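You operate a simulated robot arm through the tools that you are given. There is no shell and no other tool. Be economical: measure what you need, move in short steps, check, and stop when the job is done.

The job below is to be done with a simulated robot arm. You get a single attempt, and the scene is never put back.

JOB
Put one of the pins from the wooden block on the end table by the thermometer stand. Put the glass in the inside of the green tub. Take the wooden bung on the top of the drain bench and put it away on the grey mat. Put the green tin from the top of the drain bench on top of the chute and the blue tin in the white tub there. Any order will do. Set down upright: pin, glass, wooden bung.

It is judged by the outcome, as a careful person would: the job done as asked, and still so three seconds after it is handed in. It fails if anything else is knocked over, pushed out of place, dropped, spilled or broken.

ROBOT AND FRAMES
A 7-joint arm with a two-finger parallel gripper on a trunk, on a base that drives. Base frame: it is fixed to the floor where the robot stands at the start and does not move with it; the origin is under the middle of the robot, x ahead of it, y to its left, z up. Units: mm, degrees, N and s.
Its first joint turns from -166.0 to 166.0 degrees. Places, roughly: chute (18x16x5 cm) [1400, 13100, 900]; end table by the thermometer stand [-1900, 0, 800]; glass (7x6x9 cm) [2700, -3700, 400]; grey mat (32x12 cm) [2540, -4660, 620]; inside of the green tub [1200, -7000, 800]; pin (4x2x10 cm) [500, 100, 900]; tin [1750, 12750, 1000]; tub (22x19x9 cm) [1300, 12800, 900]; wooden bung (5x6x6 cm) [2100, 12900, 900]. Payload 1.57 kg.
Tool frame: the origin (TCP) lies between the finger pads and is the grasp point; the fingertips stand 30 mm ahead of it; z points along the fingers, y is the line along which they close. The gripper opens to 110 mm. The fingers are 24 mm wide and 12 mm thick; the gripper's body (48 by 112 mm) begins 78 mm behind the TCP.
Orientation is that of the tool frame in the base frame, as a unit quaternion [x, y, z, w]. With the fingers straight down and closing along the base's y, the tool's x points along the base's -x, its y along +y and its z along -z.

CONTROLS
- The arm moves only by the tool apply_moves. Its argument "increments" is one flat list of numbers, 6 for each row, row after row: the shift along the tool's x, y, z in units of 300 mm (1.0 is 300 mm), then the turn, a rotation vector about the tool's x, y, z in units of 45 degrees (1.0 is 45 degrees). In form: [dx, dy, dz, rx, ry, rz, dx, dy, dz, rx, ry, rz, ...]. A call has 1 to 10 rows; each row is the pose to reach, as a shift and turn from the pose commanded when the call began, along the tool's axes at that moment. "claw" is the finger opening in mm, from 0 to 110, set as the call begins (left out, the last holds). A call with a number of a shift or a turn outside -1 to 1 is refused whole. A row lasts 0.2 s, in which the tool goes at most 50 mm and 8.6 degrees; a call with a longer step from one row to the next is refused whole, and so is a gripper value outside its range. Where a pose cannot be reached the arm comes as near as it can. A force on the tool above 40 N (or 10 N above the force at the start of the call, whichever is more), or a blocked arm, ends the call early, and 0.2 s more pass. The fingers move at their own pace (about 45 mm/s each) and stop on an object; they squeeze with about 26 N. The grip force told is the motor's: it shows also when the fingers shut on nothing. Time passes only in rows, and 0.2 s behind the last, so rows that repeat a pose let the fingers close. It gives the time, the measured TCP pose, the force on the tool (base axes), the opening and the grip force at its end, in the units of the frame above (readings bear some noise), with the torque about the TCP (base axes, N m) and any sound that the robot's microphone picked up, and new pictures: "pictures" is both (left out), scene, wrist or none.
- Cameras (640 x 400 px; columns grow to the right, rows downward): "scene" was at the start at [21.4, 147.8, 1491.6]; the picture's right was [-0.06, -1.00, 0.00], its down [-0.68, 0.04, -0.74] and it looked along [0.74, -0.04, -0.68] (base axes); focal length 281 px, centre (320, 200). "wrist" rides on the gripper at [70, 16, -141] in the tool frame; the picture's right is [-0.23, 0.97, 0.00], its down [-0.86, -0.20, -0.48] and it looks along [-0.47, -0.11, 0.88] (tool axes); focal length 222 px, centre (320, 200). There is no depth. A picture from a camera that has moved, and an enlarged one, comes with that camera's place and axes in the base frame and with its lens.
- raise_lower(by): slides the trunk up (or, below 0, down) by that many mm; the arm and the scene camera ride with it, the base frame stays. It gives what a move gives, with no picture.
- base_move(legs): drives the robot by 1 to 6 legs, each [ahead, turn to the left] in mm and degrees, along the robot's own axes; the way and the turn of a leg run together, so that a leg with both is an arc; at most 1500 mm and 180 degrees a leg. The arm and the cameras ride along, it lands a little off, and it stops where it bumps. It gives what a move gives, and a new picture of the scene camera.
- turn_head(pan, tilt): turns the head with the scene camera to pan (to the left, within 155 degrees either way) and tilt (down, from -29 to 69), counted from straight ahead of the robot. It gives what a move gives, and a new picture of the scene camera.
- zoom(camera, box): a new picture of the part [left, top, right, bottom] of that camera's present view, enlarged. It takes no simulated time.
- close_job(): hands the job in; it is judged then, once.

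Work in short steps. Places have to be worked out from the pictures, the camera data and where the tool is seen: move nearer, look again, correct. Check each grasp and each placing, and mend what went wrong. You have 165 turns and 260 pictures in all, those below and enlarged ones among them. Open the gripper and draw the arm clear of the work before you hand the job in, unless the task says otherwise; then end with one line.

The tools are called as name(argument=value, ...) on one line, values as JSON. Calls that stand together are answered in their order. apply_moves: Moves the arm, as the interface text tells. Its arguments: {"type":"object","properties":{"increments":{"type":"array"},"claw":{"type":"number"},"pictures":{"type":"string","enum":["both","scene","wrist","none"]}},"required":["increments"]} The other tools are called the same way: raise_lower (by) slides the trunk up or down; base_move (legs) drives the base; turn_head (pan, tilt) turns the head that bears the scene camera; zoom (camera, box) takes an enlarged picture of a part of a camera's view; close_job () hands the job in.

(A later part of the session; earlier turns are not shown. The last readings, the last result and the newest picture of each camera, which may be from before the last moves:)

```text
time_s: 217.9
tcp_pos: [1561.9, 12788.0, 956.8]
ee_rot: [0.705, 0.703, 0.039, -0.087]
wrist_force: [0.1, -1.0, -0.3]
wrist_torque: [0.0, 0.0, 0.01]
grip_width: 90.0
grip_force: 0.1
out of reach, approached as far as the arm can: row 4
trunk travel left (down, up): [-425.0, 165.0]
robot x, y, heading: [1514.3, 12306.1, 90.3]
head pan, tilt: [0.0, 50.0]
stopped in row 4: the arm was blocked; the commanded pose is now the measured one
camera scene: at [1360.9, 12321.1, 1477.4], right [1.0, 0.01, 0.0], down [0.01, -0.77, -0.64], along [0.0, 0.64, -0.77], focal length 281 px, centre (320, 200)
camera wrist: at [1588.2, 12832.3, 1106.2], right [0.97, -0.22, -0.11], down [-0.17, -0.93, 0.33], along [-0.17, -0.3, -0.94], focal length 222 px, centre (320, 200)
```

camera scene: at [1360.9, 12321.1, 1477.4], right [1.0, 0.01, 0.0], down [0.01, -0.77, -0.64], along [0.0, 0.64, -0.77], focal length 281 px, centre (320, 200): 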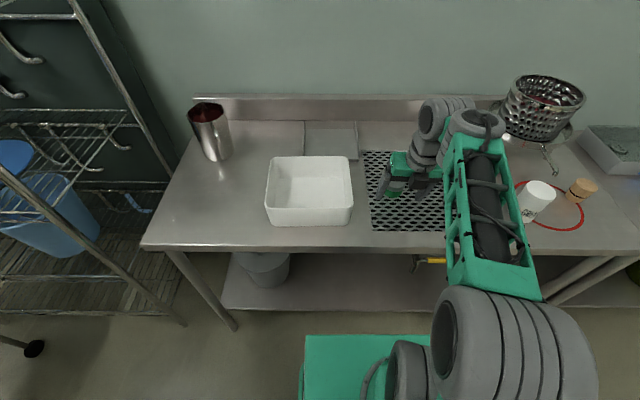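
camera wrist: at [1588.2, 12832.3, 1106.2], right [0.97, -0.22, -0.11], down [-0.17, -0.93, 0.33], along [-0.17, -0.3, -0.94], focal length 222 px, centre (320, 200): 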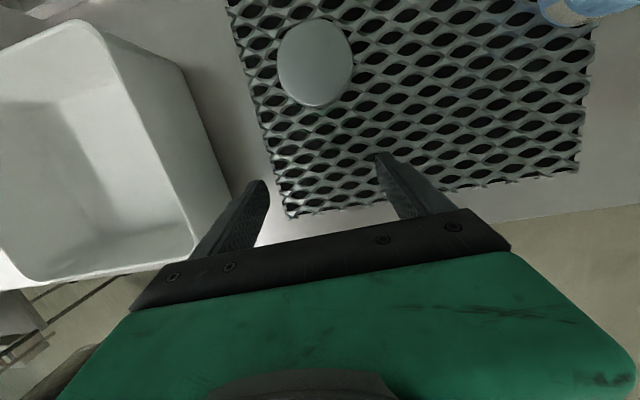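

The wrist hit a limit in that flip and sagged, but nothing was struck. I'll lift, level out, and swing the tool to the opposite flip (camera towards the robot), which should tilt outward more naturally.

apply_moves(increments=[0, 0, -0.1, -0.02, -0.05, 0, 0, 0, -0.2, -0.04, -0.1, 0, 0, 0, -0.3, -0.06, -0.16, 0, 0, 0, -0.4, -0.085, -0.226, 0], pictures="none")

apply_moves(increments=[0, 0, 0, 0, 0, 0.18, 0, 0, 0, 0, 0, 0.36, 0, 0, 0, 0, 0, 0.54, 0, 0, 0, 0, 0, 0.72, 0, 0, 0, 0, 0, 0.9, 0, 0, 0, 0, 0, 1.0], pictures="none")

apply_moves(increments=[0, 0, 0, 0, 0, 0.18, 0, 0, 0, 0, 0, 0.36, 0, 0, 0, 0, 0, 0.54, 0, 0, 0, 0, 0, 0.72, 0, 0, 0, 0, 0, 0.9, 0, 0, 0, 0, 0, 1.0], pictures="none")

apply_moves(increments=[0, 0, 0, 0, 0, 0.18, 0, 0, 0, 0, 0, 0.36, 0, 0, 0, 0, 0, 0.54, 0, 0, 0, 0, 0, 0.72, 0, 0, 0, 0, 0, 0.9, 0, 0, 0, 0, 0, 1.0], pictures="none")

apply_moves(increments=[0, 0, 0, 0, 0, 0.18, 0, 0, 0, 0, 0, 0.36, 0, 0, 0, 0, 0, 0.54, 0, 0, 0, 0, 0, 0.72, 0, 0, 0, 0, 0, 0.9, 0, 0, 0, 0, 0, 1.0])

```text
time_s: 218.9
tcp_pos: [1568.0, 12765.8, 1078.9]
ee_rot: [0.708, 0.706, 0.001, -0.001]
wrist_force: [-0.6, -0.4, -0.4]
wrist_torque: [-0.01, 0.0, 0.0]
grip_width: 90.2
grip_force: 0.0
trunk travel left (down, up): [-425.0, 165.0]
robot x, y, heading: [1516.5, 12305.3, 90.3]
head pan, tilt: [0.0, 50.0]
```

```text
time_s: 220.3
tcp_pos: [1568.4, 12766.1, 1079.4]
ee_rot: [0.925, 0.381, 0.001, -0.002]
wrist_force: [-0.2, -0.4, 0.4]
wrist_torque: [0.02, 0.03, 0.03]
grip_width: 89.8
grip_force: 0.0
trunk travel left (down, up): [-425.0, 165.0]
robot x, y, heading: [1518.2, 12305.1, 90.3]
head pan, tilt: [0.0, 50.0]
```

```text
time_s: 221.7
tcp_pos: [1569.5, 12767.2, 1080.1]
ee_rot: [1.0, -0.002, 0.001, -0.002]
wrist_force: [0.3, 0.1, 0.4]
wrist_torque: [0.01, 0.02, 0.01]
grip_width: 90.1
grip_force: 0.0
trunk travel left (down, up): [-425.0, 165.0]
robot x, y, heading: [1516.6, 12308.4, 90.3]
head pan, tilt: [0.0, 50.0]
```

```text
time_s: 223.1
tcp_pos: [1568.4, 12765.2, 1079.1]
ee_rot: [0.923, -0.384, -0.002, -0.003]
wrist_force: [0.2, 0.0, 0.4]
wrist_torque: [0.0, 0.01, -0.02]
grip_width: 89.8
grip_force: 0.1
trunk travel left (down, up): [-425.0, 165.0]
robot x, y, heading: [1510.7, 12308.0, 90.4]
head pan, tilt: [0.0, 50.0]
```

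```text
time_s: 224.5
tcp_pos: [1568.3, 12766.6, 1078.9]
ee_rot: [-0.706, 0.709, 0.003, 0.003]
wrist_force: [0.5, -0.1, -0.1]
wrist_torque: [-0.01, -0.01, -0.03]
grip_width: 89.9
grip_force: 0.1
trunk travel left (down, up): [-425.0, 165.0]
robot x, y, heading: [1519.3, 12306.5, 90.7]
head pan, tilt: [0.0, 50.0]
camera scene: at [1361.1, 12321.3, 1481.2], right [1.0, 0.01, 0.0], down [0.01, -0.77, -0.64], along [-0.01, 0.64, -0.77], focal length 281 px, centre (320, 200)
camera wrist: at [1553.0, 12696.1, 1220.8], right [-0.97, 0.23, 0.0], down [0.2, 0.85, 0.48], along [0.11, 0.47, -0.88], focal length 222 px, centre (320, 200)
```

scene: 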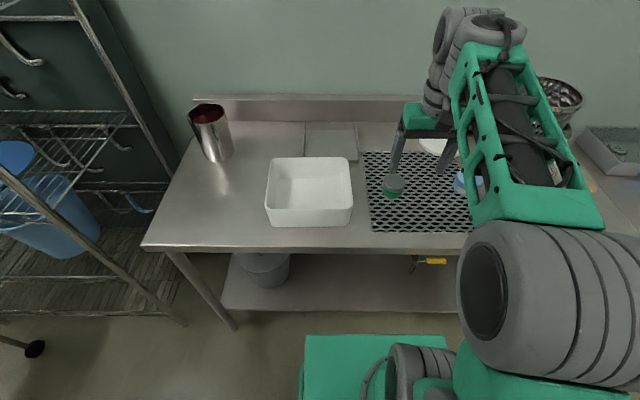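
wrist: 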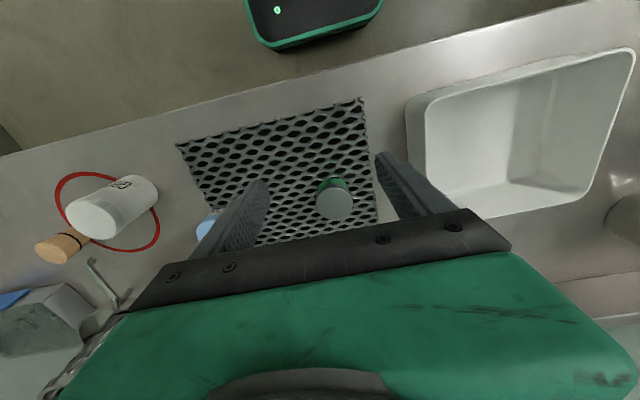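

Now I'll tilt 40° outward in this flip (ry negative), at a safe height.

apply_moves(increments=[0, 0, 0, 0, -0.17, 0, 0, 0, 0, 0, -0.34, 0, 0, 0, 0, 0, -0.51, 0, 0, 0, 0, 0, -0.68, 0, 0, 0, 0, 0, -0.85, 0])

```text
time_s: 225.9
tcp_pos: [1562.2, 12771.7, 1041.6]
ee_rot: [0.68, -0.674, -0.214, -0.194]
wrist_force: [0.5, -0.1, 0.2]
wrist_torque: [0.02, 0.02, 0.0]
grip_width: 90.1
grip_force: 0.0
trunk travel left (down, up): [-425.0, 165.0]
robot x, y, heading: [1516.2, 12305.1, 90.5]
head pan, tilt: [0.0, 50.0]
stopped in row 5: the arm was blocked; the commanded pose is now the measured one
camera scene: at [1361.2, 12322.2, 1479.8], right [1.0, 0.01, 0.0], down [0.01, -0.77, -0.64], along [-0.01, 0.64, -0.77], focal length 281 px, centre (320, 200)
camera wrist: at [1550.9, 12635.2, 1120.5], right [-0.97, 0.17, 0.15], down [0.21, 0.45, 0.87], along [0.08, 0.87, -0.48], focal length 222 px, centre (320, 200)
```

scene: 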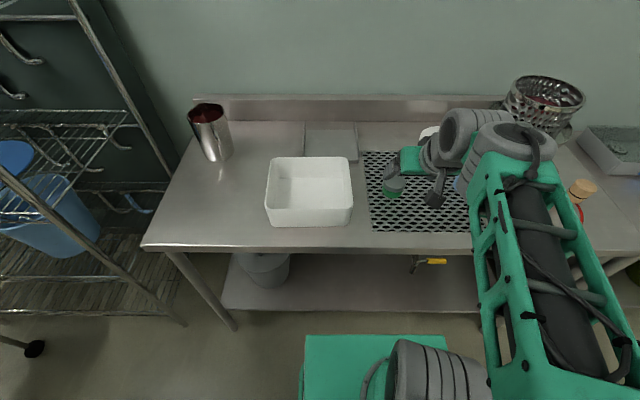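
wrist: 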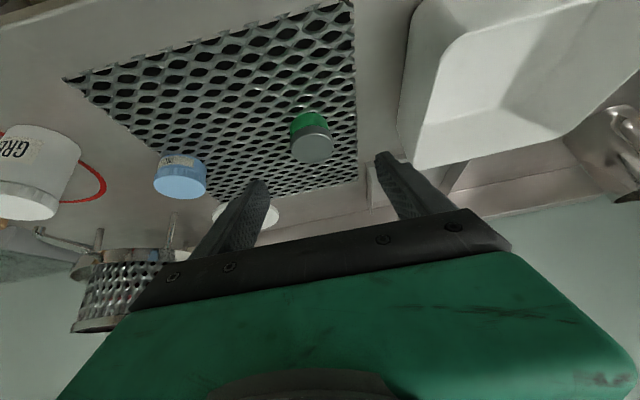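

The tilt reached 33.5° before the arm blocked. I'll test the reach towards the chute at this tilt, safely high and empty-handed.

apply_moves(increments=[-0.1, 0.067, 0.069, 0, 0, 0, -0.2, 0.133, 0.138, 0, 0, 0, -0.31, 0.2, 0.207, 0, 0, 0, -0.415, 0.267, 0.276, 0, 0, 0, -0.52, 0.333, 0.345, 0, 0, 0, -0.62, 0.4, 0.414, 0, 0, 0, -0.725, 0.467, 0.483, 0, 0, 0, -0.83, 0.533, 0.552, 0, 0, 0])

```text
time_s: 227.7
tcp_pos: [1395.7, 13067.0, 1054.1]
ee_rot: [0.68, -0.672, -0.217, -0.199]
wrist_force: [-0.6, -0.5, 0.1]
wrist_torque: [-0.04, -0.02, 0.0]
grip_width: 89.7
grip_force: 0.0
trunk travel left (down, up): [-425.0, 165.0]
robot x, y, heading: [1518.9, 12307.2, 90.5]
head pan, tilt: [0.0, 50.0]
camera scene: at [1361.0, 12321.8, 1481.1], right [1.0, 0.01, 0.0], down [0.01, -0.77, -0.64], along [-0.01, 0.64, -0.77], focal length 281 px, centre (320, 200)
camera wrist: at [1385.1, 12930.0, 1132.8], right [-0.97, 0.17, 0.15], down [0.21, 0.44, 0.87], along [0.08, 0.88, -0.47], focal length 222 px, centre (320, 200)
```

scene: 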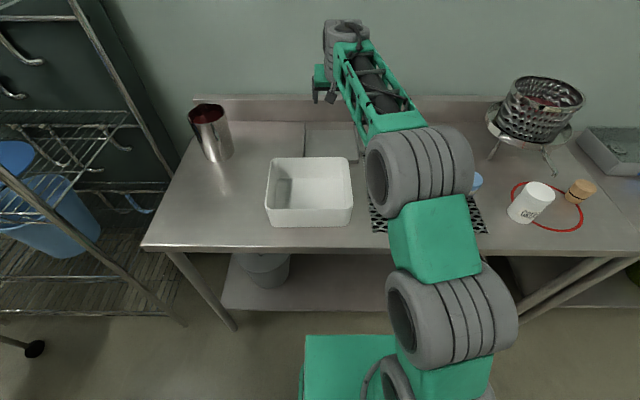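
wrist: 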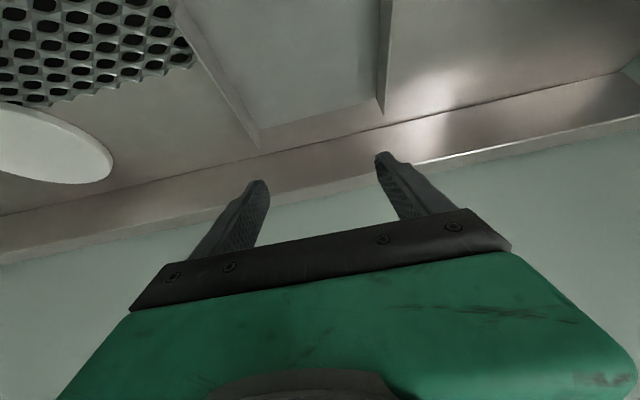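

It reaches (1396, 13067) easily at this tilt. I'll test the descent towards the chute too.

apply_moves(increments=[0.055, 0, 0.083, 0, 0, 0, 0.11, 0, 0.167, 0, 0, 0, 0.165, 0, 0.25, 0, 0, 0, 0.22, 0, 0.333, 0, 0, 0])

zoom(camera="scene", box=[250, 60, 450, 200])

```text
time_s: 228.7
tcp_pos: [1393.8, 13068.1, 934.9]
ee_rot: [0.68, -0.672, -0.218, -0.199]
wrist_force: [0.2, -0.3, 0.6]
wrist_torque: [-0.04, 0.02, 0.01]
grip_width: 89.8
grip_force: 0.1
trunk travel left (down, up): [-425.0, 165.0]
robot x, y, heading: [1516.3, 12310.3, 90.3]
head pan, tilt: [0.0, 50.0]
camera scene: at [1361.1, 12321.5, 1481.2], right [1.0, 0.01, 0.0], down [0.01, -0.77, -0.64], along [-0.01, 0.64, -0.77], focal length 281 px, centre (320, 200)
camera wrist: at [1382.8, 12930.6, 1012.2], right [-0.97, 0.17, 0.15], down [0.21, 0.44, 0.87], along [0.08, 0.88, -0.46], focal length 222 px, centre (320, 200)
```

scene: 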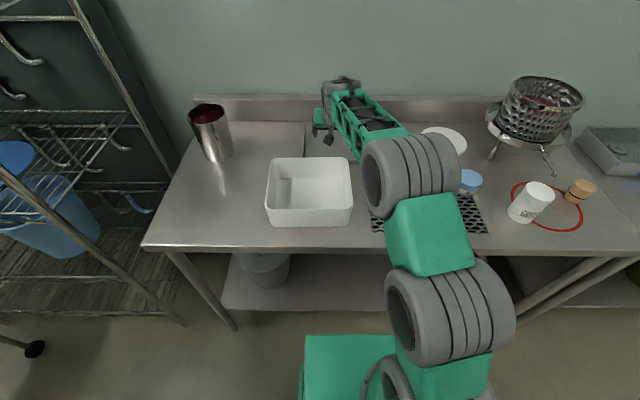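
wrist: 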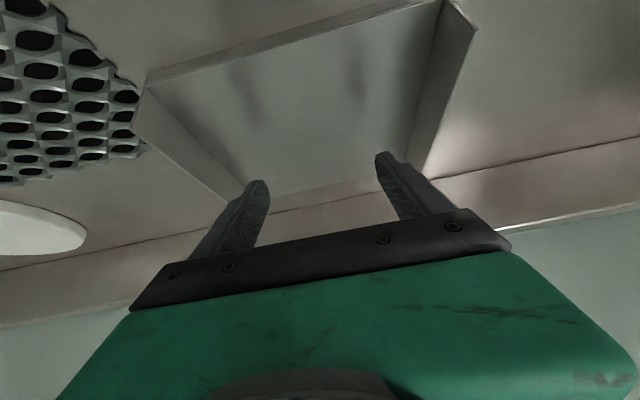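

```text
2.86 times, centred on (350, 130) of scene
camera zoom: at [1361.1, 12321.5, 1481.2], right [1.0, 0.01, 0.0], down [0.01, -0.77, -0.64], along [-0.01, 0.64, -0.77], focal length 803 px, centre (234, 400)
```

zoom: 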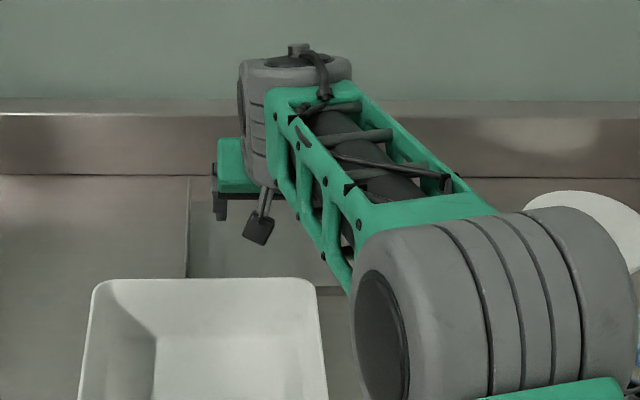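

Reach and clearance over the chute are fine: side walls, floor at z ≈ 865, spanning x 1296–1492 and y 13008–13185. Now I'll go back above the green tin at this tilt.

apply_moves(increments=[-0.118, 0, -0.172, 0, 0, 0, -0.235, 0, -0.345, 0, 0, 0, -0.145, -0.09, -0.41, 0, 0, 0, -0.055, -0.18, -0.473, 0, 0, 0, 0.035, -0.27, -0.537, 0, 0, 0, 0.125, -0.36, -0.6, 0, 0, 0, 0.215, -0.45, -0.665, 0, 0, 0, 0.305, -0.541, -0.73, 0, 0, 0, 0.38, -0.544, -0.62, 0, 0, 0, 0.456, -0.547, -0.509, 0, 0, 0])

zoom(camera="wrist", box=[200, 50, 440, 230])

```text
refused: row 1 steps farther than a row can; nothing moved
```

```text
2.22 times, centred on (320, 140) of wrist
camera zoom: at [1382.8, 12930.6, 1012.2], right [-0.97, 0.17, 0.15], down [0.21, 0.44, 0.87], along [0.08, 0.88, -0.46], focal length 494 px, centre (320, 333)
```

zoom: 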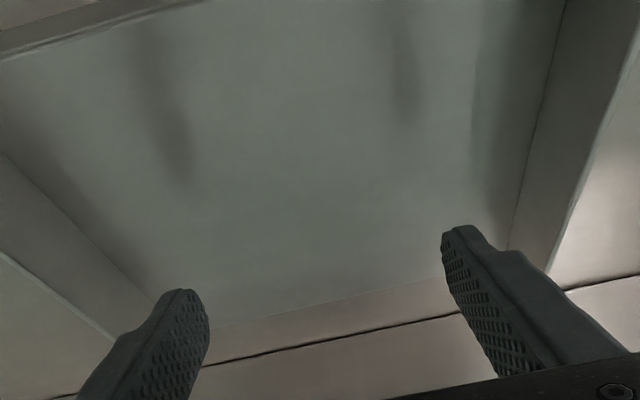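

One row was too long, so I'll resend with smaller steps.

apply_moves(increments=[-0.078, 0, -0.115, 0, 0, 0, -0.157, 0, -0.23, 0, 0, 0, -0.235, 0, -0.345, 0, 0, 0, -0.145, -0.09, -0.41, 0, 0, 0, -0.055, -0.18, -0.473, 0, 0, 0, 0.035, -0.27, -0.537, 0, 0, 0, 0.125, -0.36, -0.6, 0, 0, 0, 0.215, -0.45, -0.665, 0, 0, 0, 0.305, -0.541, -0.73, 0, 0, 0, 0.38, -0.544, -0.62, 0, 0, 0])

zoom(camera="wrist", box=[200, 50, 440, 230])

```text
time_s: 230.9
tcp_pos: [1562.3, 12872.4, 1022.0]
ee_rot: [0.679, -0.673, -0.217, -0.2]
wrist_force: [-0.3, -0.9, -0.6]
wrist_torque: [-0.01, 0.01, -0.01]
grip_width: 90.0
grip_force: 0.0
trunk travel left (down, up): [-425.0, 165.0]
robot x, y, heading: [1519.2, 12312.2, 90.5]
head pan, tilt: [0.0, 50.0]
camera scene: at [1361.3, 12321.0, 1481.2], right [1.0, 0.01, 0.0], down [0.01, -0.77, -0.64], along [-0.01, 0.64, -0.77], focal length 281 px, centre (320, 200)
camera wrist: at [1550.5, 12735.0, 1099.2], right [-0.97, 0.17, 0.15], down [0.21, 0.44, 0.87], along [0.08, 0.88, -0.46], focal length 222 px, centre (320, 200)
```

scene: 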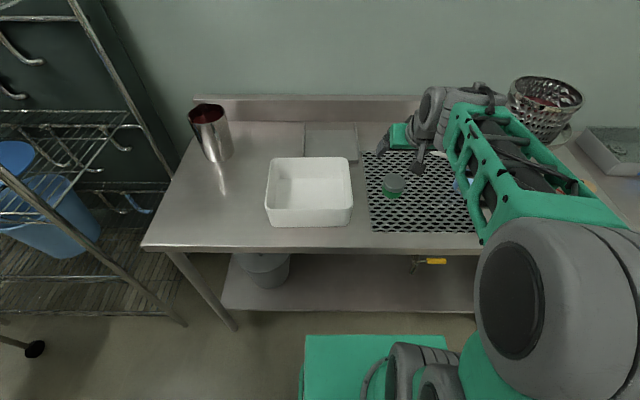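
wrist: 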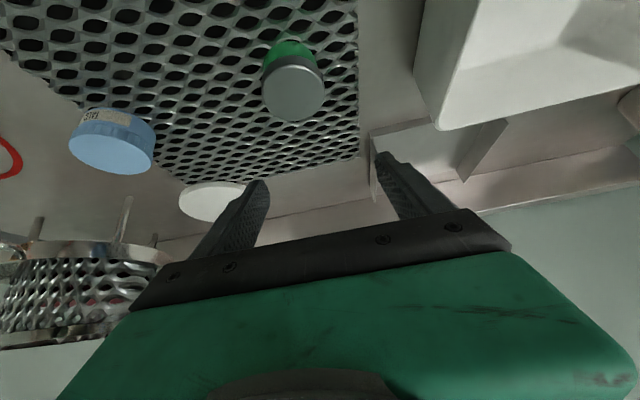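

```text
2.22 times, centred on (320, 140) of wrist
camera zoom: at [1550.5, 12735.0, 1099.2], right [-0.97, 0.17, 0.15], down [0.21, 0.44, 0.87], along [0.08, 0.88, -0.46], focal length 494 px, centre (320, 333)
```

zoom: 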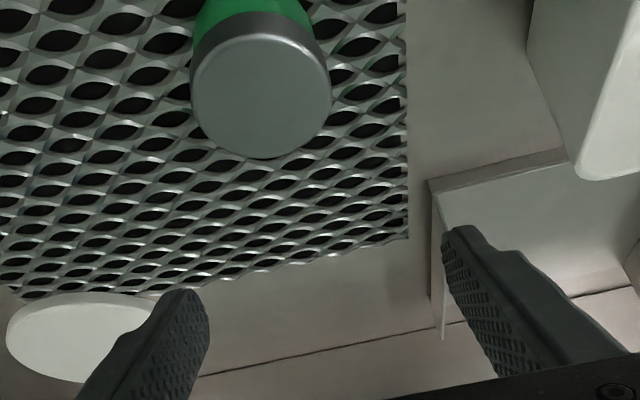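

I'm above the tin, which appears centred near x ≈ 1567. I'll descend to z ≈ 915 and check.

apply_moves(increments=[0.067, -0.013, 0.1, 0, 0, 0, 0.134, -0.013, 0.2, 0, 0, 0, 0.201, -0.013, 0.295, 0, 0, 0])

zoom(camera="scene", box=[340, 120, 480, 220])

```text
time_s: 231.7
tcp_pos: [1563.7, 12872.6, 913.1]
ee_rot: [0.68, -0.671, -0.219, -0.2]
wrist_force: [0.1, 0.3, -0.6]
wrist_torque: [-0.03, -0.03, 0.0]
grip_width: 89.8
grip_force: 0.1
trunk travel left (down, up): [-425.0, 165.0]
robot x, y, heading: [1517.0, 12307.7, 90.5]
head pan, tilt: [0.0, 50.0]
camera scene: at [1361.1, 12321.5, 1481.2], right [1.0, 0.01, 0.0], down [0.01, -0.77, -0.64], along [-0.01, 0.64, -0.77], focal length 281 px, centre (320, 200)
camera wrist: at [1552.2, 12735.6, 991.1], right [-0.97, 0.17, 0.15], down [0.21, 0.44, 0.87], along [0.08, 0.88, -0.46], focal length 222 px, centre (320, 200)
```

scene: 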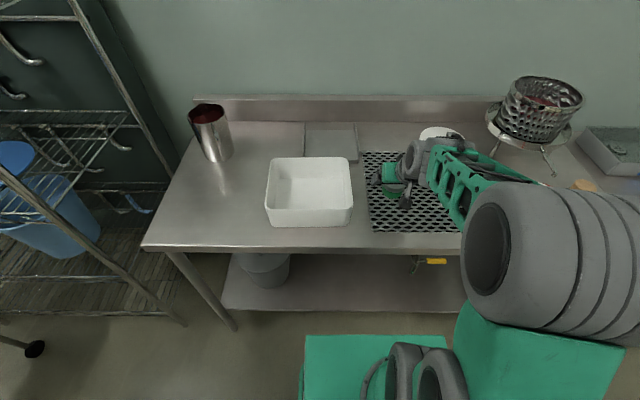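
wrist: 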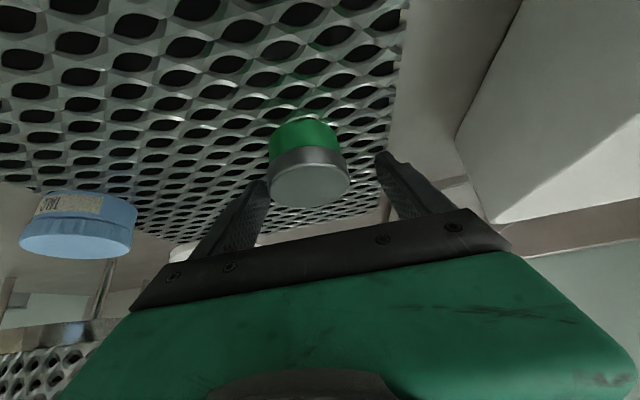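

```text
4.00 times, centred on (410, 170) of scene
camera zoom: at [1361.1, 12321.5, 1481.2], right [1.0, 0.01, 0.0], down [0.01, -0.77, -0.64], along [-0.01, 0.64, -0.77], focal length 1124 px, centre (-40, 320)
```

zoom: 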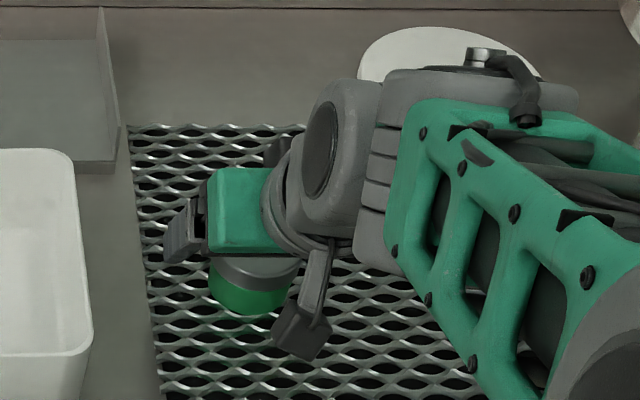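

The tin sits between the fingers. I'll lower 18 mm more and close.

apply_moves(increments=[0.017, 0, 0.025, 0, 0, 0, 0.034, 0, 0.05, 0, 0, 0], pictures="none")

apply_moves(increments=[0, 0, 0, 0, 0, 0, 0, 0, 0, 0, 0, 0, 0, 0, 0, 0, 0, 0, 0, 0, 0, 0, 0, 0], claw=30, pictures="wrist")

```text
time_s: 232.3
tcp_pos: [1562.7, 12872.5, 895.4]
ee_rot: [0.68, -0.671, -0.218, -0.199]
wrist_force: [-0.1, -0.6, -0.6]
wrist_torque: [-0.02, -0.01, -0.03]
grip_width: 89.8
grip_force: 0.0
trunk travel left (down, up): [-425.0, 165.0]
robot x, y, heading: [1513.9, 12310.5, 90.6]
head pan, tilt: [0.0, 50.0]
```

```text
time_s: 233.3
tcp_pos: [1563.4, 12873.4, 895.1]
ee_rot: [0.68, -0.671, -0.218, -0.199]
wrist_force: [-0.2, 0.5, 0.6]
wrist_torque: [-0.04, -0.08, 0.01]
grip_width: 62.3
grip_force: 26.4
trunk travel left (down, up): [-425.0, 165.0]
robot x, y, heading: [1515.3, 12309.1, 90.7]
head pan, tilt: [0.0, 50.0]
camera wrist: at [1552.2, 12735.5, 973.5], right [-0.97, 0.17, 0.15], down [0.21, 0.44, 0.87], along [0.08, 0.88, -0.47], focal length 222 px, centre (320, 200)
```

wrist: 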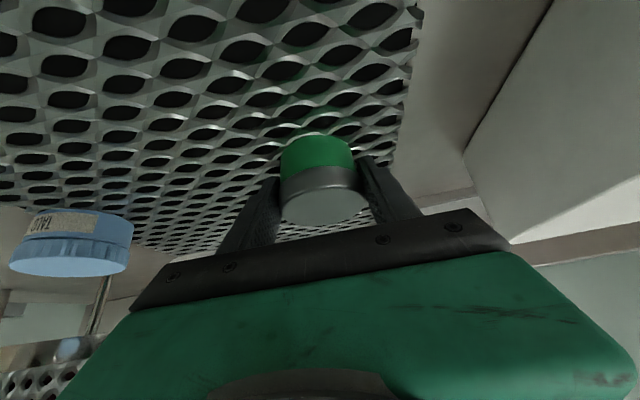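

Gripped at 62 mm. I'll lift, carry it over the chute and stop above its floor.

apply_moves(increments=[-0.069, 0, -0.101, 0, 0, 0, -0.138, 0, -0.203, 0, 0, 0, -0.207, 0, -0.304, 0, 0, 0, -0.3, 0.093, -0.238, 0, 0, 0, -0.392, 0.186, -0.172, 0, 0, 0, -0.485, 0.279, -0.106, 0, 0, 0, -0.577, 0.372, -0.039, 0, 0, 0, -0.67, 0.465, 0.027, 0, 0, 0, -0.763, 0.558, 0.093, 0, 0, 0, -0.688, 0.555, 0.203, 0, 0, 0])

zoom(camera="scene", box=[250, 80, 450, 200])

```text
time_s: 235.5
tcp_pos: [1393.1, 13074.1, 965.7]
ee_rot: [0.679, -0.672, -0.218, -0.2]
wrist_force: [0.1, 0.0, -0.9]
wrist_torque: [-0.01, -0.05, -0.02]
grip_width: 62.1
grip_force: 25.8
trunk travel left (down, up): [-425.0, 165.0]
robot x, y, heading: [1518.9, 12303.7, 90.0]
head pan, tilt: [0.0, 50.0]
camera scene: at [1360.8, 12321.9, 1481.2], right [1.0, 0.01, 0.0], down [0.01, -0.77, -0.64], along [0.0, 0.64, -0.77], focal length 281 px, centre (320, 200)
camera wrist: at [1383.0, 12937.5, 1043.5], right [-0.97, 0.17, 0.15], down [0.21, 0.44, 0.87], along [0.08, 0.88, -0.46], focal length 222 px, centre (320, 200)
```

scene: 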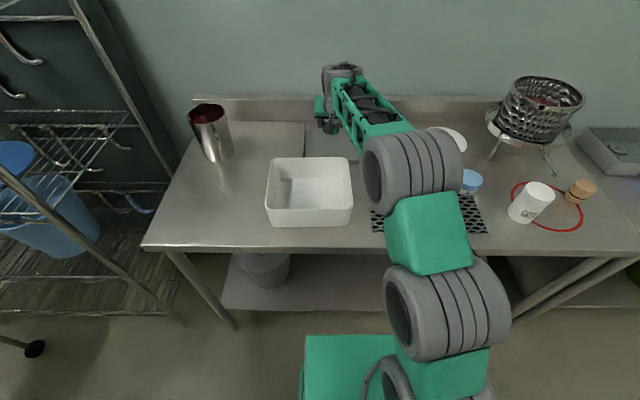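
wrist: 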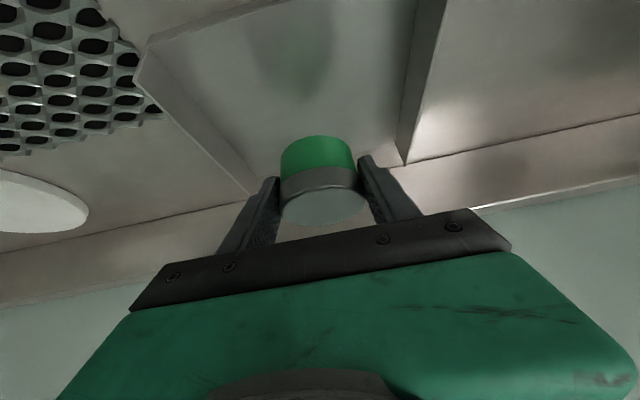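

```text
3.20 times, centred on (350, 140) of scene
camera zoom: at [1360.8, 12321.9, 1481.2], right [1.0, 0.01, 0.0], down [0.01, -0.77, -0.64], along [0.0, 0.64, -0.77], focal length 900 px, centre (224, 392)
```

zoom: 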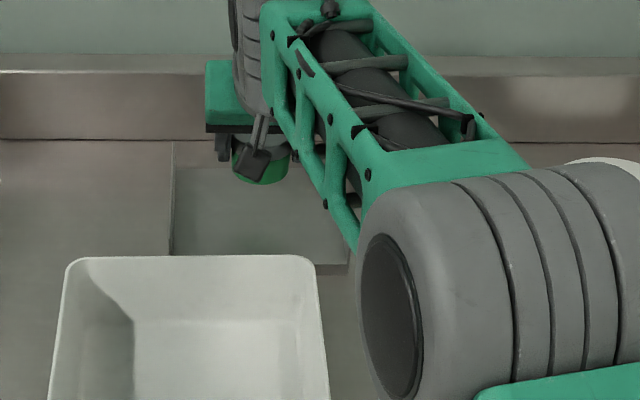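

The tin is centred between the chute's walls. I'll lower it, slowly at the end.

apply_moves(increments=[0.038, 0, 0.055, 0, 0, 0, 0.075, 0, 0.11, 0, 0, 0, 0.094, 0, 0.138, 0, 0, 0, 0.103, 0, 0.152, 0, 0, 0], pictures="none")

apply_moves(increments=[0.005, 0, 0.007, 0, 0, 0, 0.01, 0, 0.014, 0, 0, 0, 0.014, 0, 0.021, 0, 0, 0])

```text
time_s: 236.5
tcp_pos: [1393.7, 13074.5, 910.6]
ee_rot: [0.68, -0.672, -0.217, -0.199]
wrist_force: [0.1, -0.4, 1.9]
wrist_torque: [-0.02, -0.07, 0.01]
grip_width: 62.1
grip_force: 25.8
trunk travel left (down, up): [-425.0, 165.0]
robot x, y, heading: [1517.4, 12308.1, 90.7]
head pan, tilt: [0.0, 50.0]
```

```text
time_s: 237.3
tcp_pos: [1394.0, 13075.7, 908.8]
ee_rot: [0.678, -0.671, -0.223, -0.203]
wrist_force: [1.5, -2.0, 25.8]
wrist_torque: [0.02, -0.84, -0.06]
grip_width: 62.5
grip_force: 25.9
trunk travel left (down, up): [-425.0, 165.0]
robot x, y, heading: [1516.1, 12305.7, 90.4]
head pan, tilt: [0.0, 50.0]
camera scene: at [1361.5, 12318.4, 1481.6], right [1.0, 0.01, 0.0], down [0.01, -0.76, -0.64], along [-0.01, 0.64, -0.76], focal length 281 px, centre (320, 200)
camera wrist: at [1382.2, 12936.8, 985.6], right [-0.97, 0.17, 0.15], down [0.21, 0.43, 0.88], along [0.08, 0.89, -0.45], focal length 222 px, centre (320, 200)
```

scene: 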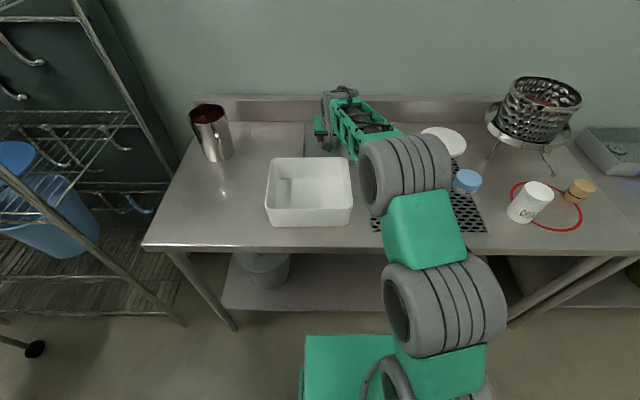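
wrist: 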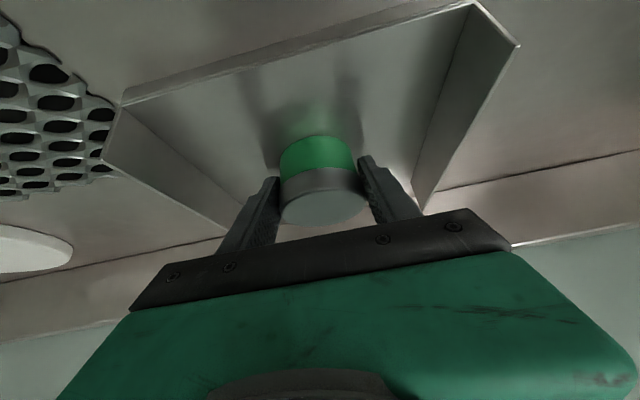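

There is contact at 26 N. I'll relieve it, then open and check.

apply_moves(increments=[-0.005, 0, -0.007, 0, 0, 0, -0.01, 0, -0.014, 0, 0, 0], pictures="none")

apply_moves(increments=[0, 0, 0, 0, 0, 0, 0, 0, 0, 0, 0, 0, 0, 0, 0, 0, 0, 0], claw=85, pictures="wrist")

```text
time_s: 237.9
tcp_pos: [1392.4, 13073.8, 908.9]
ee_rot: [0.679, -0.672, -0.218, -0.201]
wrist_force: [-0.5, 9.0, 21.1]
wrist_torque: [0.65, -0.63, 0.21]
grip_width: 62.1
grip_force: 26.0
trunk travel left (down, up): [-425.0, 165.0]
robot x, y, heading: [1519.4, 12303.3, 90.7]
head pan, tilt: [0.0, 50.0]
```

```text
time_s: 238.7
tcp_pos: [1394.2, 13072.9, 907.2]
ee_rot: [0.68, -0.672, -0.216, -0.199]
wrist_force: [-3.7, -3.2, 14.4]
wrist_torque: [0.0, -0.48, -0.11]
grip_width: 80.9
grip_force: 0.0
trunk travel left (down, up): [-425.0, 165.0]
robot x, y, heading: [1518.1, 12310.7, 90.3]
head pan, tilt: [0.0, 50.0]
camera wrist: at [1382.0, 12935.7, 985.3], right [-0.97, 0.17, 0.15], down [0.21, 0.44, 0.87], along [0.08, 0.88, -0.47], focal length 222 px, centre (320, 200)
```

wrist: 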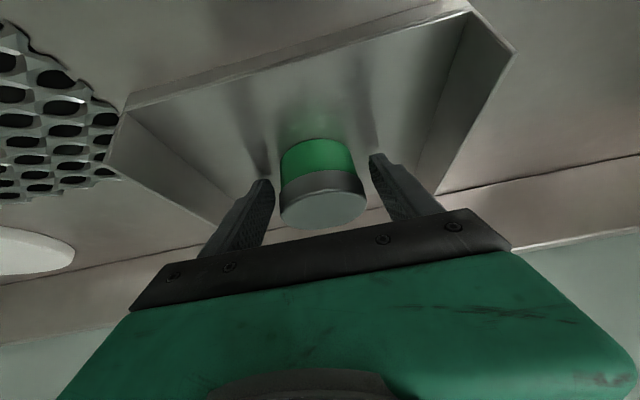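

The tin is released on the chute. I'll lift the fingers vertically and check.

apply_moves(increments=[-0.012, 0, -0.018, 0, 0, 0, -0.04, 0, -0.06, 0, 0, 0, -0.1, 0, -0.15, 0, 0, 0, -0.17, 0, -0.25, 0, 0, 0, -0.24, 0, -0.35, 0, 0, 0])

zoom(camera="scene", box=[250, 80, 490, 230])

```text
time_s: 239.9
tcp_pos: [1397.4, 13076.5, 1034.6]
ee_rot: [0.68, -0.672, -0.216, -0.199]
wrist_force: [0.2, 0.3, -0.8]
wrist_torque: [0.02, 0.02, 0.04]
grip_width: 84.9
grip_force: 0.0
trunk travel left (down, up): [-425.0, 165.0]
robot x, y, heading: [1518.1, 12305.0, 90.6]
head pan, tilt: [0.0, 50.0]
camera scene: at [1361.1, 12321.4, 1481.1], right [1.0, 0.01, 0.0], down [0.01, -0.77, -0.64], along [-0.01, 0.64, -0.77], focal length 281 px, centre (320, 200)
camera wrist: at [1385.3, 12938.9, 1112.7], right [-0.97, 0.17, 0.15], down [0.21, 0.44, 0.87], along [0.08, 0.88, -0.47], focal length 222 px, centre (320, 200)
```

scene: 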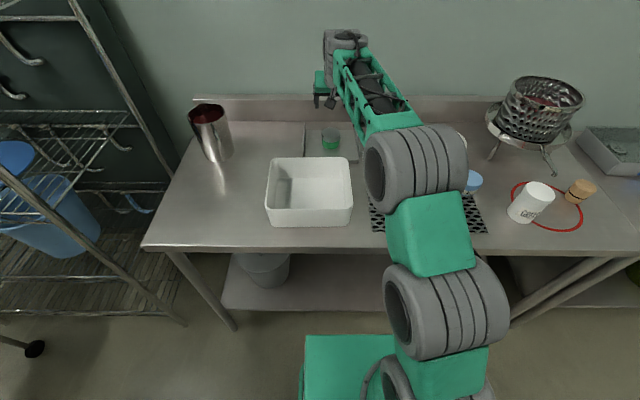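
wrist: 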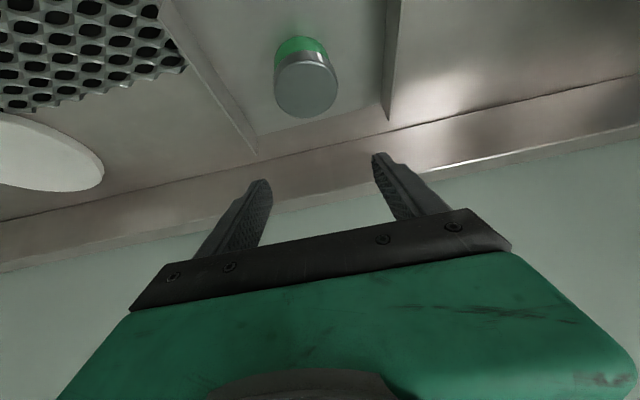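

```text
2.67 times, centred on (370, 155) of scene
camera zoom: at [1361.1, 12321.4, 1481.1], right [1.0, 0.01, 0.0], down [0.01, -0.77, -0.64], along [-0.01, 0.64, -0.77], focal length 750 px, centre (187, 320)
```

zoom: 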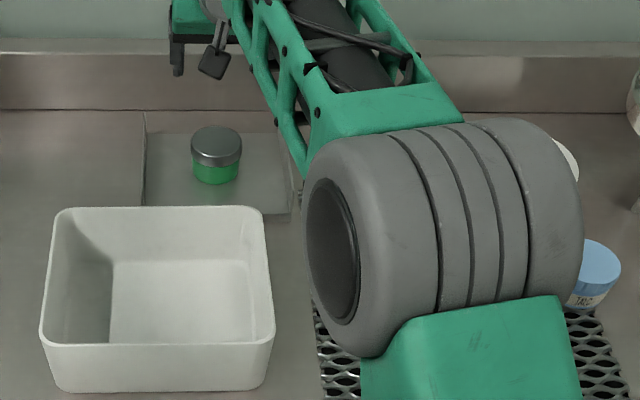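

The green tin rests upright on the chute. Next is the blue tin near (1792, 12890); I'll go there at the same tilt, retreating first.

apply_moves(increments=[0.094, -0.093, -0.067, 0, 0, 0, 0.189, -0.186, -0.134, 0, 0, 0, 0.283, -0.279, -0.201, 0, 0, 0, 0.377, -0.371, -0.269, 0, 0, 0, 0.471, -0.464, -0.336, 0, 0, 0, 0.566, -0.557, -0.403, 0, 0, 0, 0.66, -0.65, -0.47, 0, 0, 0], pictures="none")

apply_moves(increments=[-0.02, -0.13, 0.02, 0, 0, 0, -0.04, -0.26, 0.04, 0, 0, 0, -0.055, -0.39, 0.05, 0, 0, 0, -0.07, -0.52, 0.06, 0, 0, 0, -0.08, -0.65, 0.07, 0, 0, 0])

```text
time_s: 241.5
tcp_pos: [1594.4, 12835.8, 1036.0]
ee_rot: [0.68, -0.671, -0.218, -0.199]
wrist_force: [-0.2, -0.6, 0.6]
wrist_torque: [0.03, 0.01, -0.02]
grip_width: 85.3
grip_force: 0.0
trunk travel left (down, up): [-425.0, 165.0]
robot x, y, heading: [1516.2, 12307.6, 90.5]
head pan, tilt: [0.0, 50.0]
```

```text
time_s: 242.7
tcp_pos: [1789.3, 12870.7, 1026.4]
ee_rot: [0.68, -0.671, -0.218, -0.198]
wrist_force: [-1.4, 0.4, 0.3]
wrist_torque: [-0.01, -0.01, 0.01]
grip_width: 85.0
grip_force: 0.0
trunk travel left (down, up): [-425.0, 165.0]
robot x, y, heading: [1514.9, 12307.0, 90.4]
head pan, tilt: [0.0, 50.0]
camera scene: at [1361.4, 12321.6, 1481.2], right [1.0, 0.01, 0.0], down [0.01, -0.77, -0.64], along [-0.01, 0.64, -0.77], focal length 281 px, centre (320, 200)
camera wrist: at [1779.0, 12734.6, 1105.3], right [-0.97, 0.17, 0.15], down [0.21, 0.44, 0.87], along [0.08, 0.88, -0.47], focal length 222 px, centre (320, 200)
```

scene: 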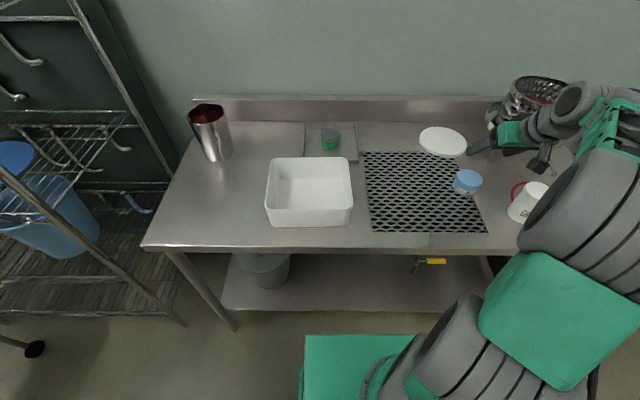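
wrist: 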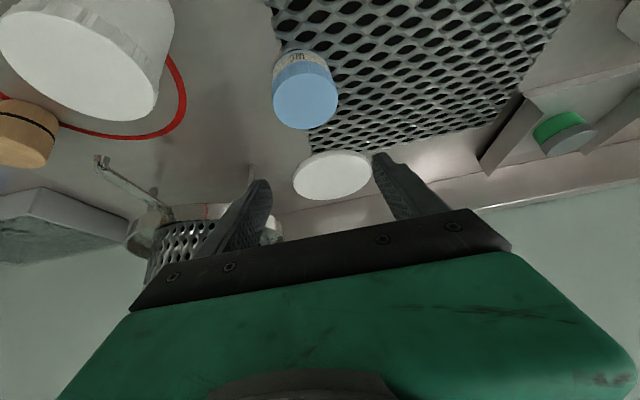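

I'll zoom to measure the blue tin precisely.

zoom(camera="scene", box=[420, 120, 540, 220])

zoom(camera="wrist", box=[220, 30, 420, 210])

```text
4.00 times, centred on (480, 170) of scene
camera zoom: at [1361.4, 12321.6, 1481.2], right [1.0, 0.01, 0.0], down [0.01, -0.77, -0.64], along [-0.01, 0.64, -0.77], focal length 1124 px, centre (-320, 320)
```

zoom: 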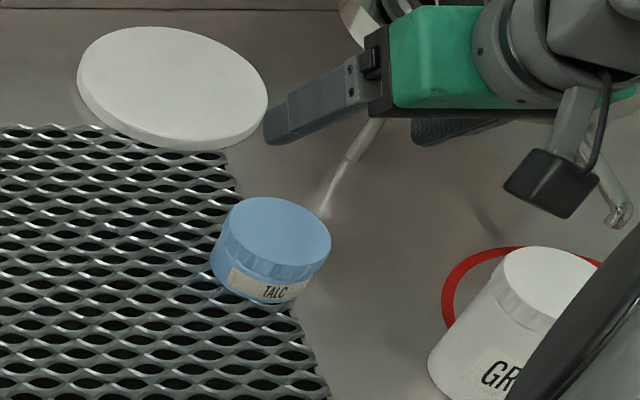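

```text
2.22 times, centred on (320, 120) of wrist
camera zoom: at [1779.0, 12734.6, 1105.3], right [-0.97, 0.17, 0.15], down [0.21, 0.44, 0.87], along [0.08, 0.88, -0.47], focal length 494 px, centre (320, 378)
```

zoom: 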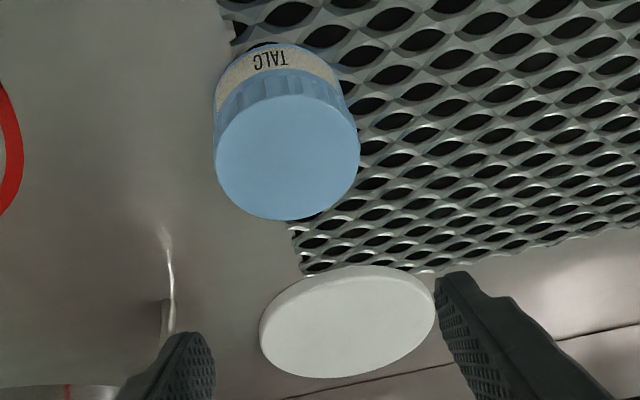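

The blue tin centre comes out at (1791, 12900), diameter about 74 mm. I'll open wider and lower over it.

apply_moves(increments=[0.04, -0.015, 0.096, 0, 0, 0, 0.08, -0.015, 0.19, 0, 0, 0, 0.119, -0.015, 0.287, 0, 0, 0], claw=106)

zoom(camera="scene", box=[420, 120, 540, 220])

```text
time_s: 243.5
tcp_pos: [1791.6, 12891.7, 936.0]
ee_rot: [0.681, -0.671, -0.218, -0.198]
wrist_force: [-0.1, 0.6, 0.2]
wrist_torque: [0.01, 0.01, 0.02]
grip_width: 106.1
grip_force: 0.1
trunk travel left (down, up): [-425.0, 165.0]
robot x, y, heading: [1522.3, 12312.5, 90.6]
head pan, tilt: [0.0, 50.0]
camera scene: at [1361.2, 12321.4, 1481.2], right [1.0, 0.01, 0.0], down [0.01, -0.77, -0.64], along [-0.01, 0.64, -0.77], focal length 281 px, centre (320, 200)
camera wrist: at [1780.8, 12753.7, 1014.4], right [-0.97, 0.17, 0.15], down [0.21, 0.44, 0.87], along [0.08, 0.88, -0.46], focal length 222 px, centre (320, 200)
```

scene: 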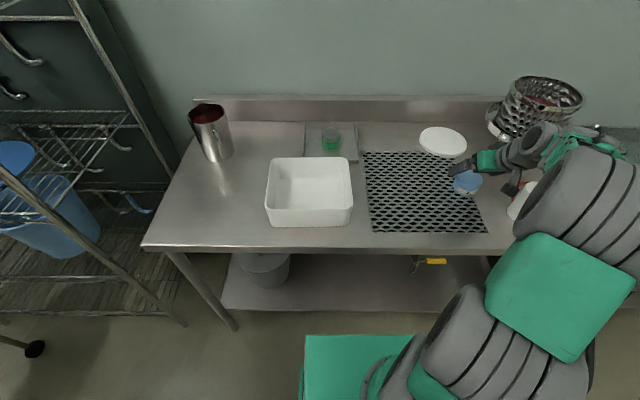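
wrist: 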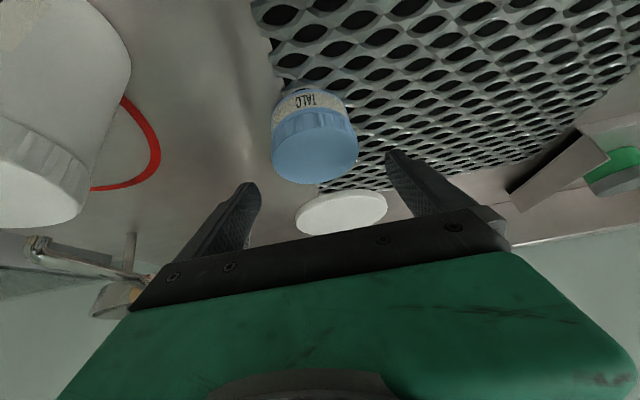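

```text
4.00 times, centred on (480, 170) of scene
camera zoom: at [1361.2, 12321.4, 1481.2], right [1.0, 0.01, 0.0], down [0.01, -0.77, -0.64], along [-0.01, 0.64, -0.77], focal length 1124 px, centre (-320, 320)
```

zoom: 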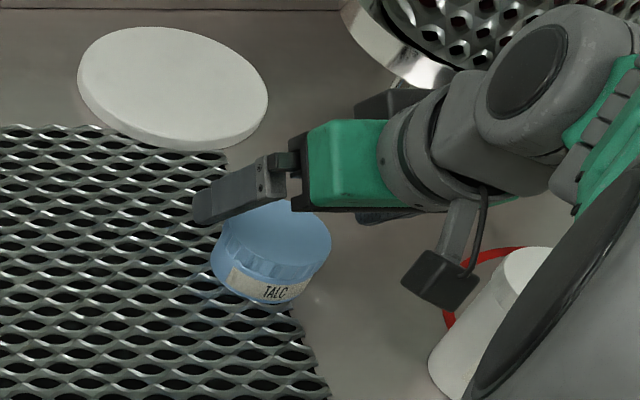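

The tin is well between the fingers. I'll lower 39 mm and close.

apply_moves(increments=[0.037, 0, 0.055, 0, 0, 0, 0.06, 0, 0.088, 0, 0, 0, 0.073, 0, 0.107, 0, 0, 0], pictures="none")

apply_moves(increments=[0, 0, 0, 0, 0, 0, 0, 0, 0, 0, 0, 0, 0, 0, 0, 0, 0, 0, 0, 0, 0, 0, 0, 0], claw=40, pictures="wrist")

```text
time_s: 244.3
tcp_pos: [1789.8, 12891.2, 896.8]
ee_rot: [0.679, -0.672, -0.217, -0.199]
wrist_force: [0.0, 0.6, -0.4]
wrist_torque: [0.01, -0.01, 0.0]
grip_width: 106.1
grip_force: 0.0
trunk travel left (down, up): [-425.0, 165.0]
robot x, y, heading: [1519.4, 12308.1, 90.6]
head pan, tilt: [0.0, 50.0]
```

```text
time_s: 245.3
tcp_pos: [1790.4, 12889.5, 897.0]
ee_rot: [0.679, -0.672, -0.218, -0.199]
wrist_force: [0.2, 0.1, 0.5]
wrist_torque: [0.03, -0.01, 0.03]
grip_width: 73.2
grip_force: 25.8
trunk travel left (down, up): [-425.0, 165.0]
robot x, y, heading: [1515.0, 12307.8, 90.6]
head pan, tilt: [0.0, 50.0]
camera wrist: at [1779.6, 12752.9, 975.3], right [-0.97, 0.17, 0.15], down [0.21, 0.44, 0.87], along [0.08, 0.88, -0.47], focal length 222 px, centre (320, 200)
```

wrist: 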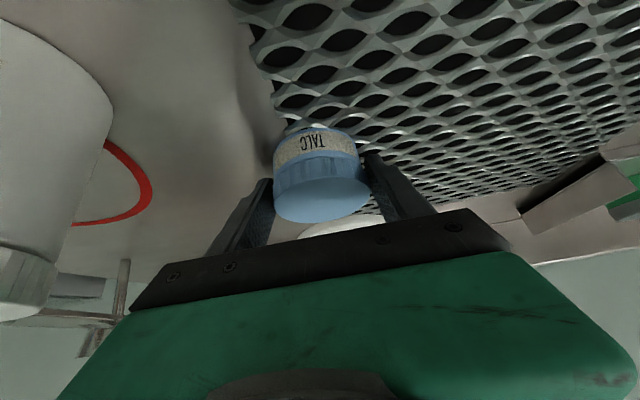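

Gripped at 73 mm. I'll lift it and carry it towards the tub.

apply_moves(increments=[-0.081, 0, -0.12, 0, 0, 0, -0.163, 0, -0.24, 0, 0, 0, -0.244, 0, -0.359, 0, 0, 0, -0.221, 0.13, -0.371, 0, 0, 0, -0.198, 0.26, -0.383, 0, 0, 0, -0.175, 0.39, -0.395, 0, 0, 0, -0.152, 0.52, -0.406, 0, 0, 0, -0.129, 0.65, -0.418, 0, 0, 0, -0.106, 0.78, -0.43, 0, 0, 0])

```text
time_s: 247.3
tcp_pos: [1560.9, 12839.3, 1027.3]
ee_rot: [0.679, -0.672, -0.218, -0.2]
wrist_force: [0.7, -0.3, -2.1]
wrist_torque: [-0.04, -0.03, 0.01]
grip_width: 73.3
grip_force: 25.6
trunk travel left (down, up): [-425.0, 165.0]
robot x, y, heading: [1522.3, 12308.3, 90.7]
head pan, tilt: [0.0, 50.0]
camera scene: at [1361.1, 12321.6, 1481.2], right [1.0, 0.01, 0.0], down [0.01, -0.77, -0.64], along [-0.01, 0.64, -0.77], focal length 281 px, centre (320, 200)
camera wrist: at [1548.9, 12702.2, 1105.6], right [-0.97, 0.17, 0.15], down [0.21, 0.44, 0.87], along [0.08, 0.88, -0.47], focal length 222 px, centre (320, 200)
```

scene: 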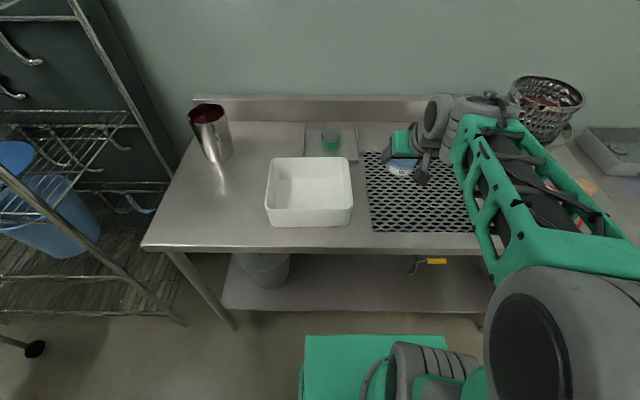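
wrist: 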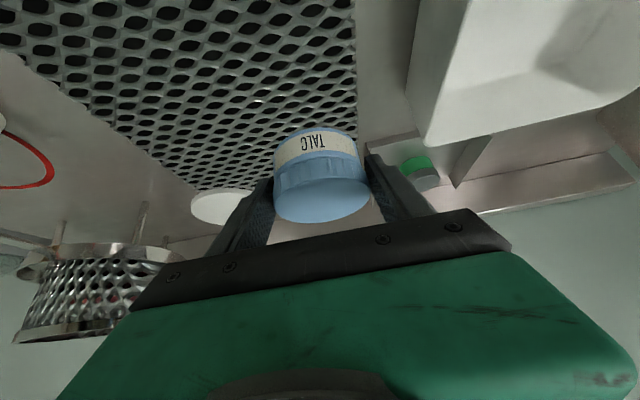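

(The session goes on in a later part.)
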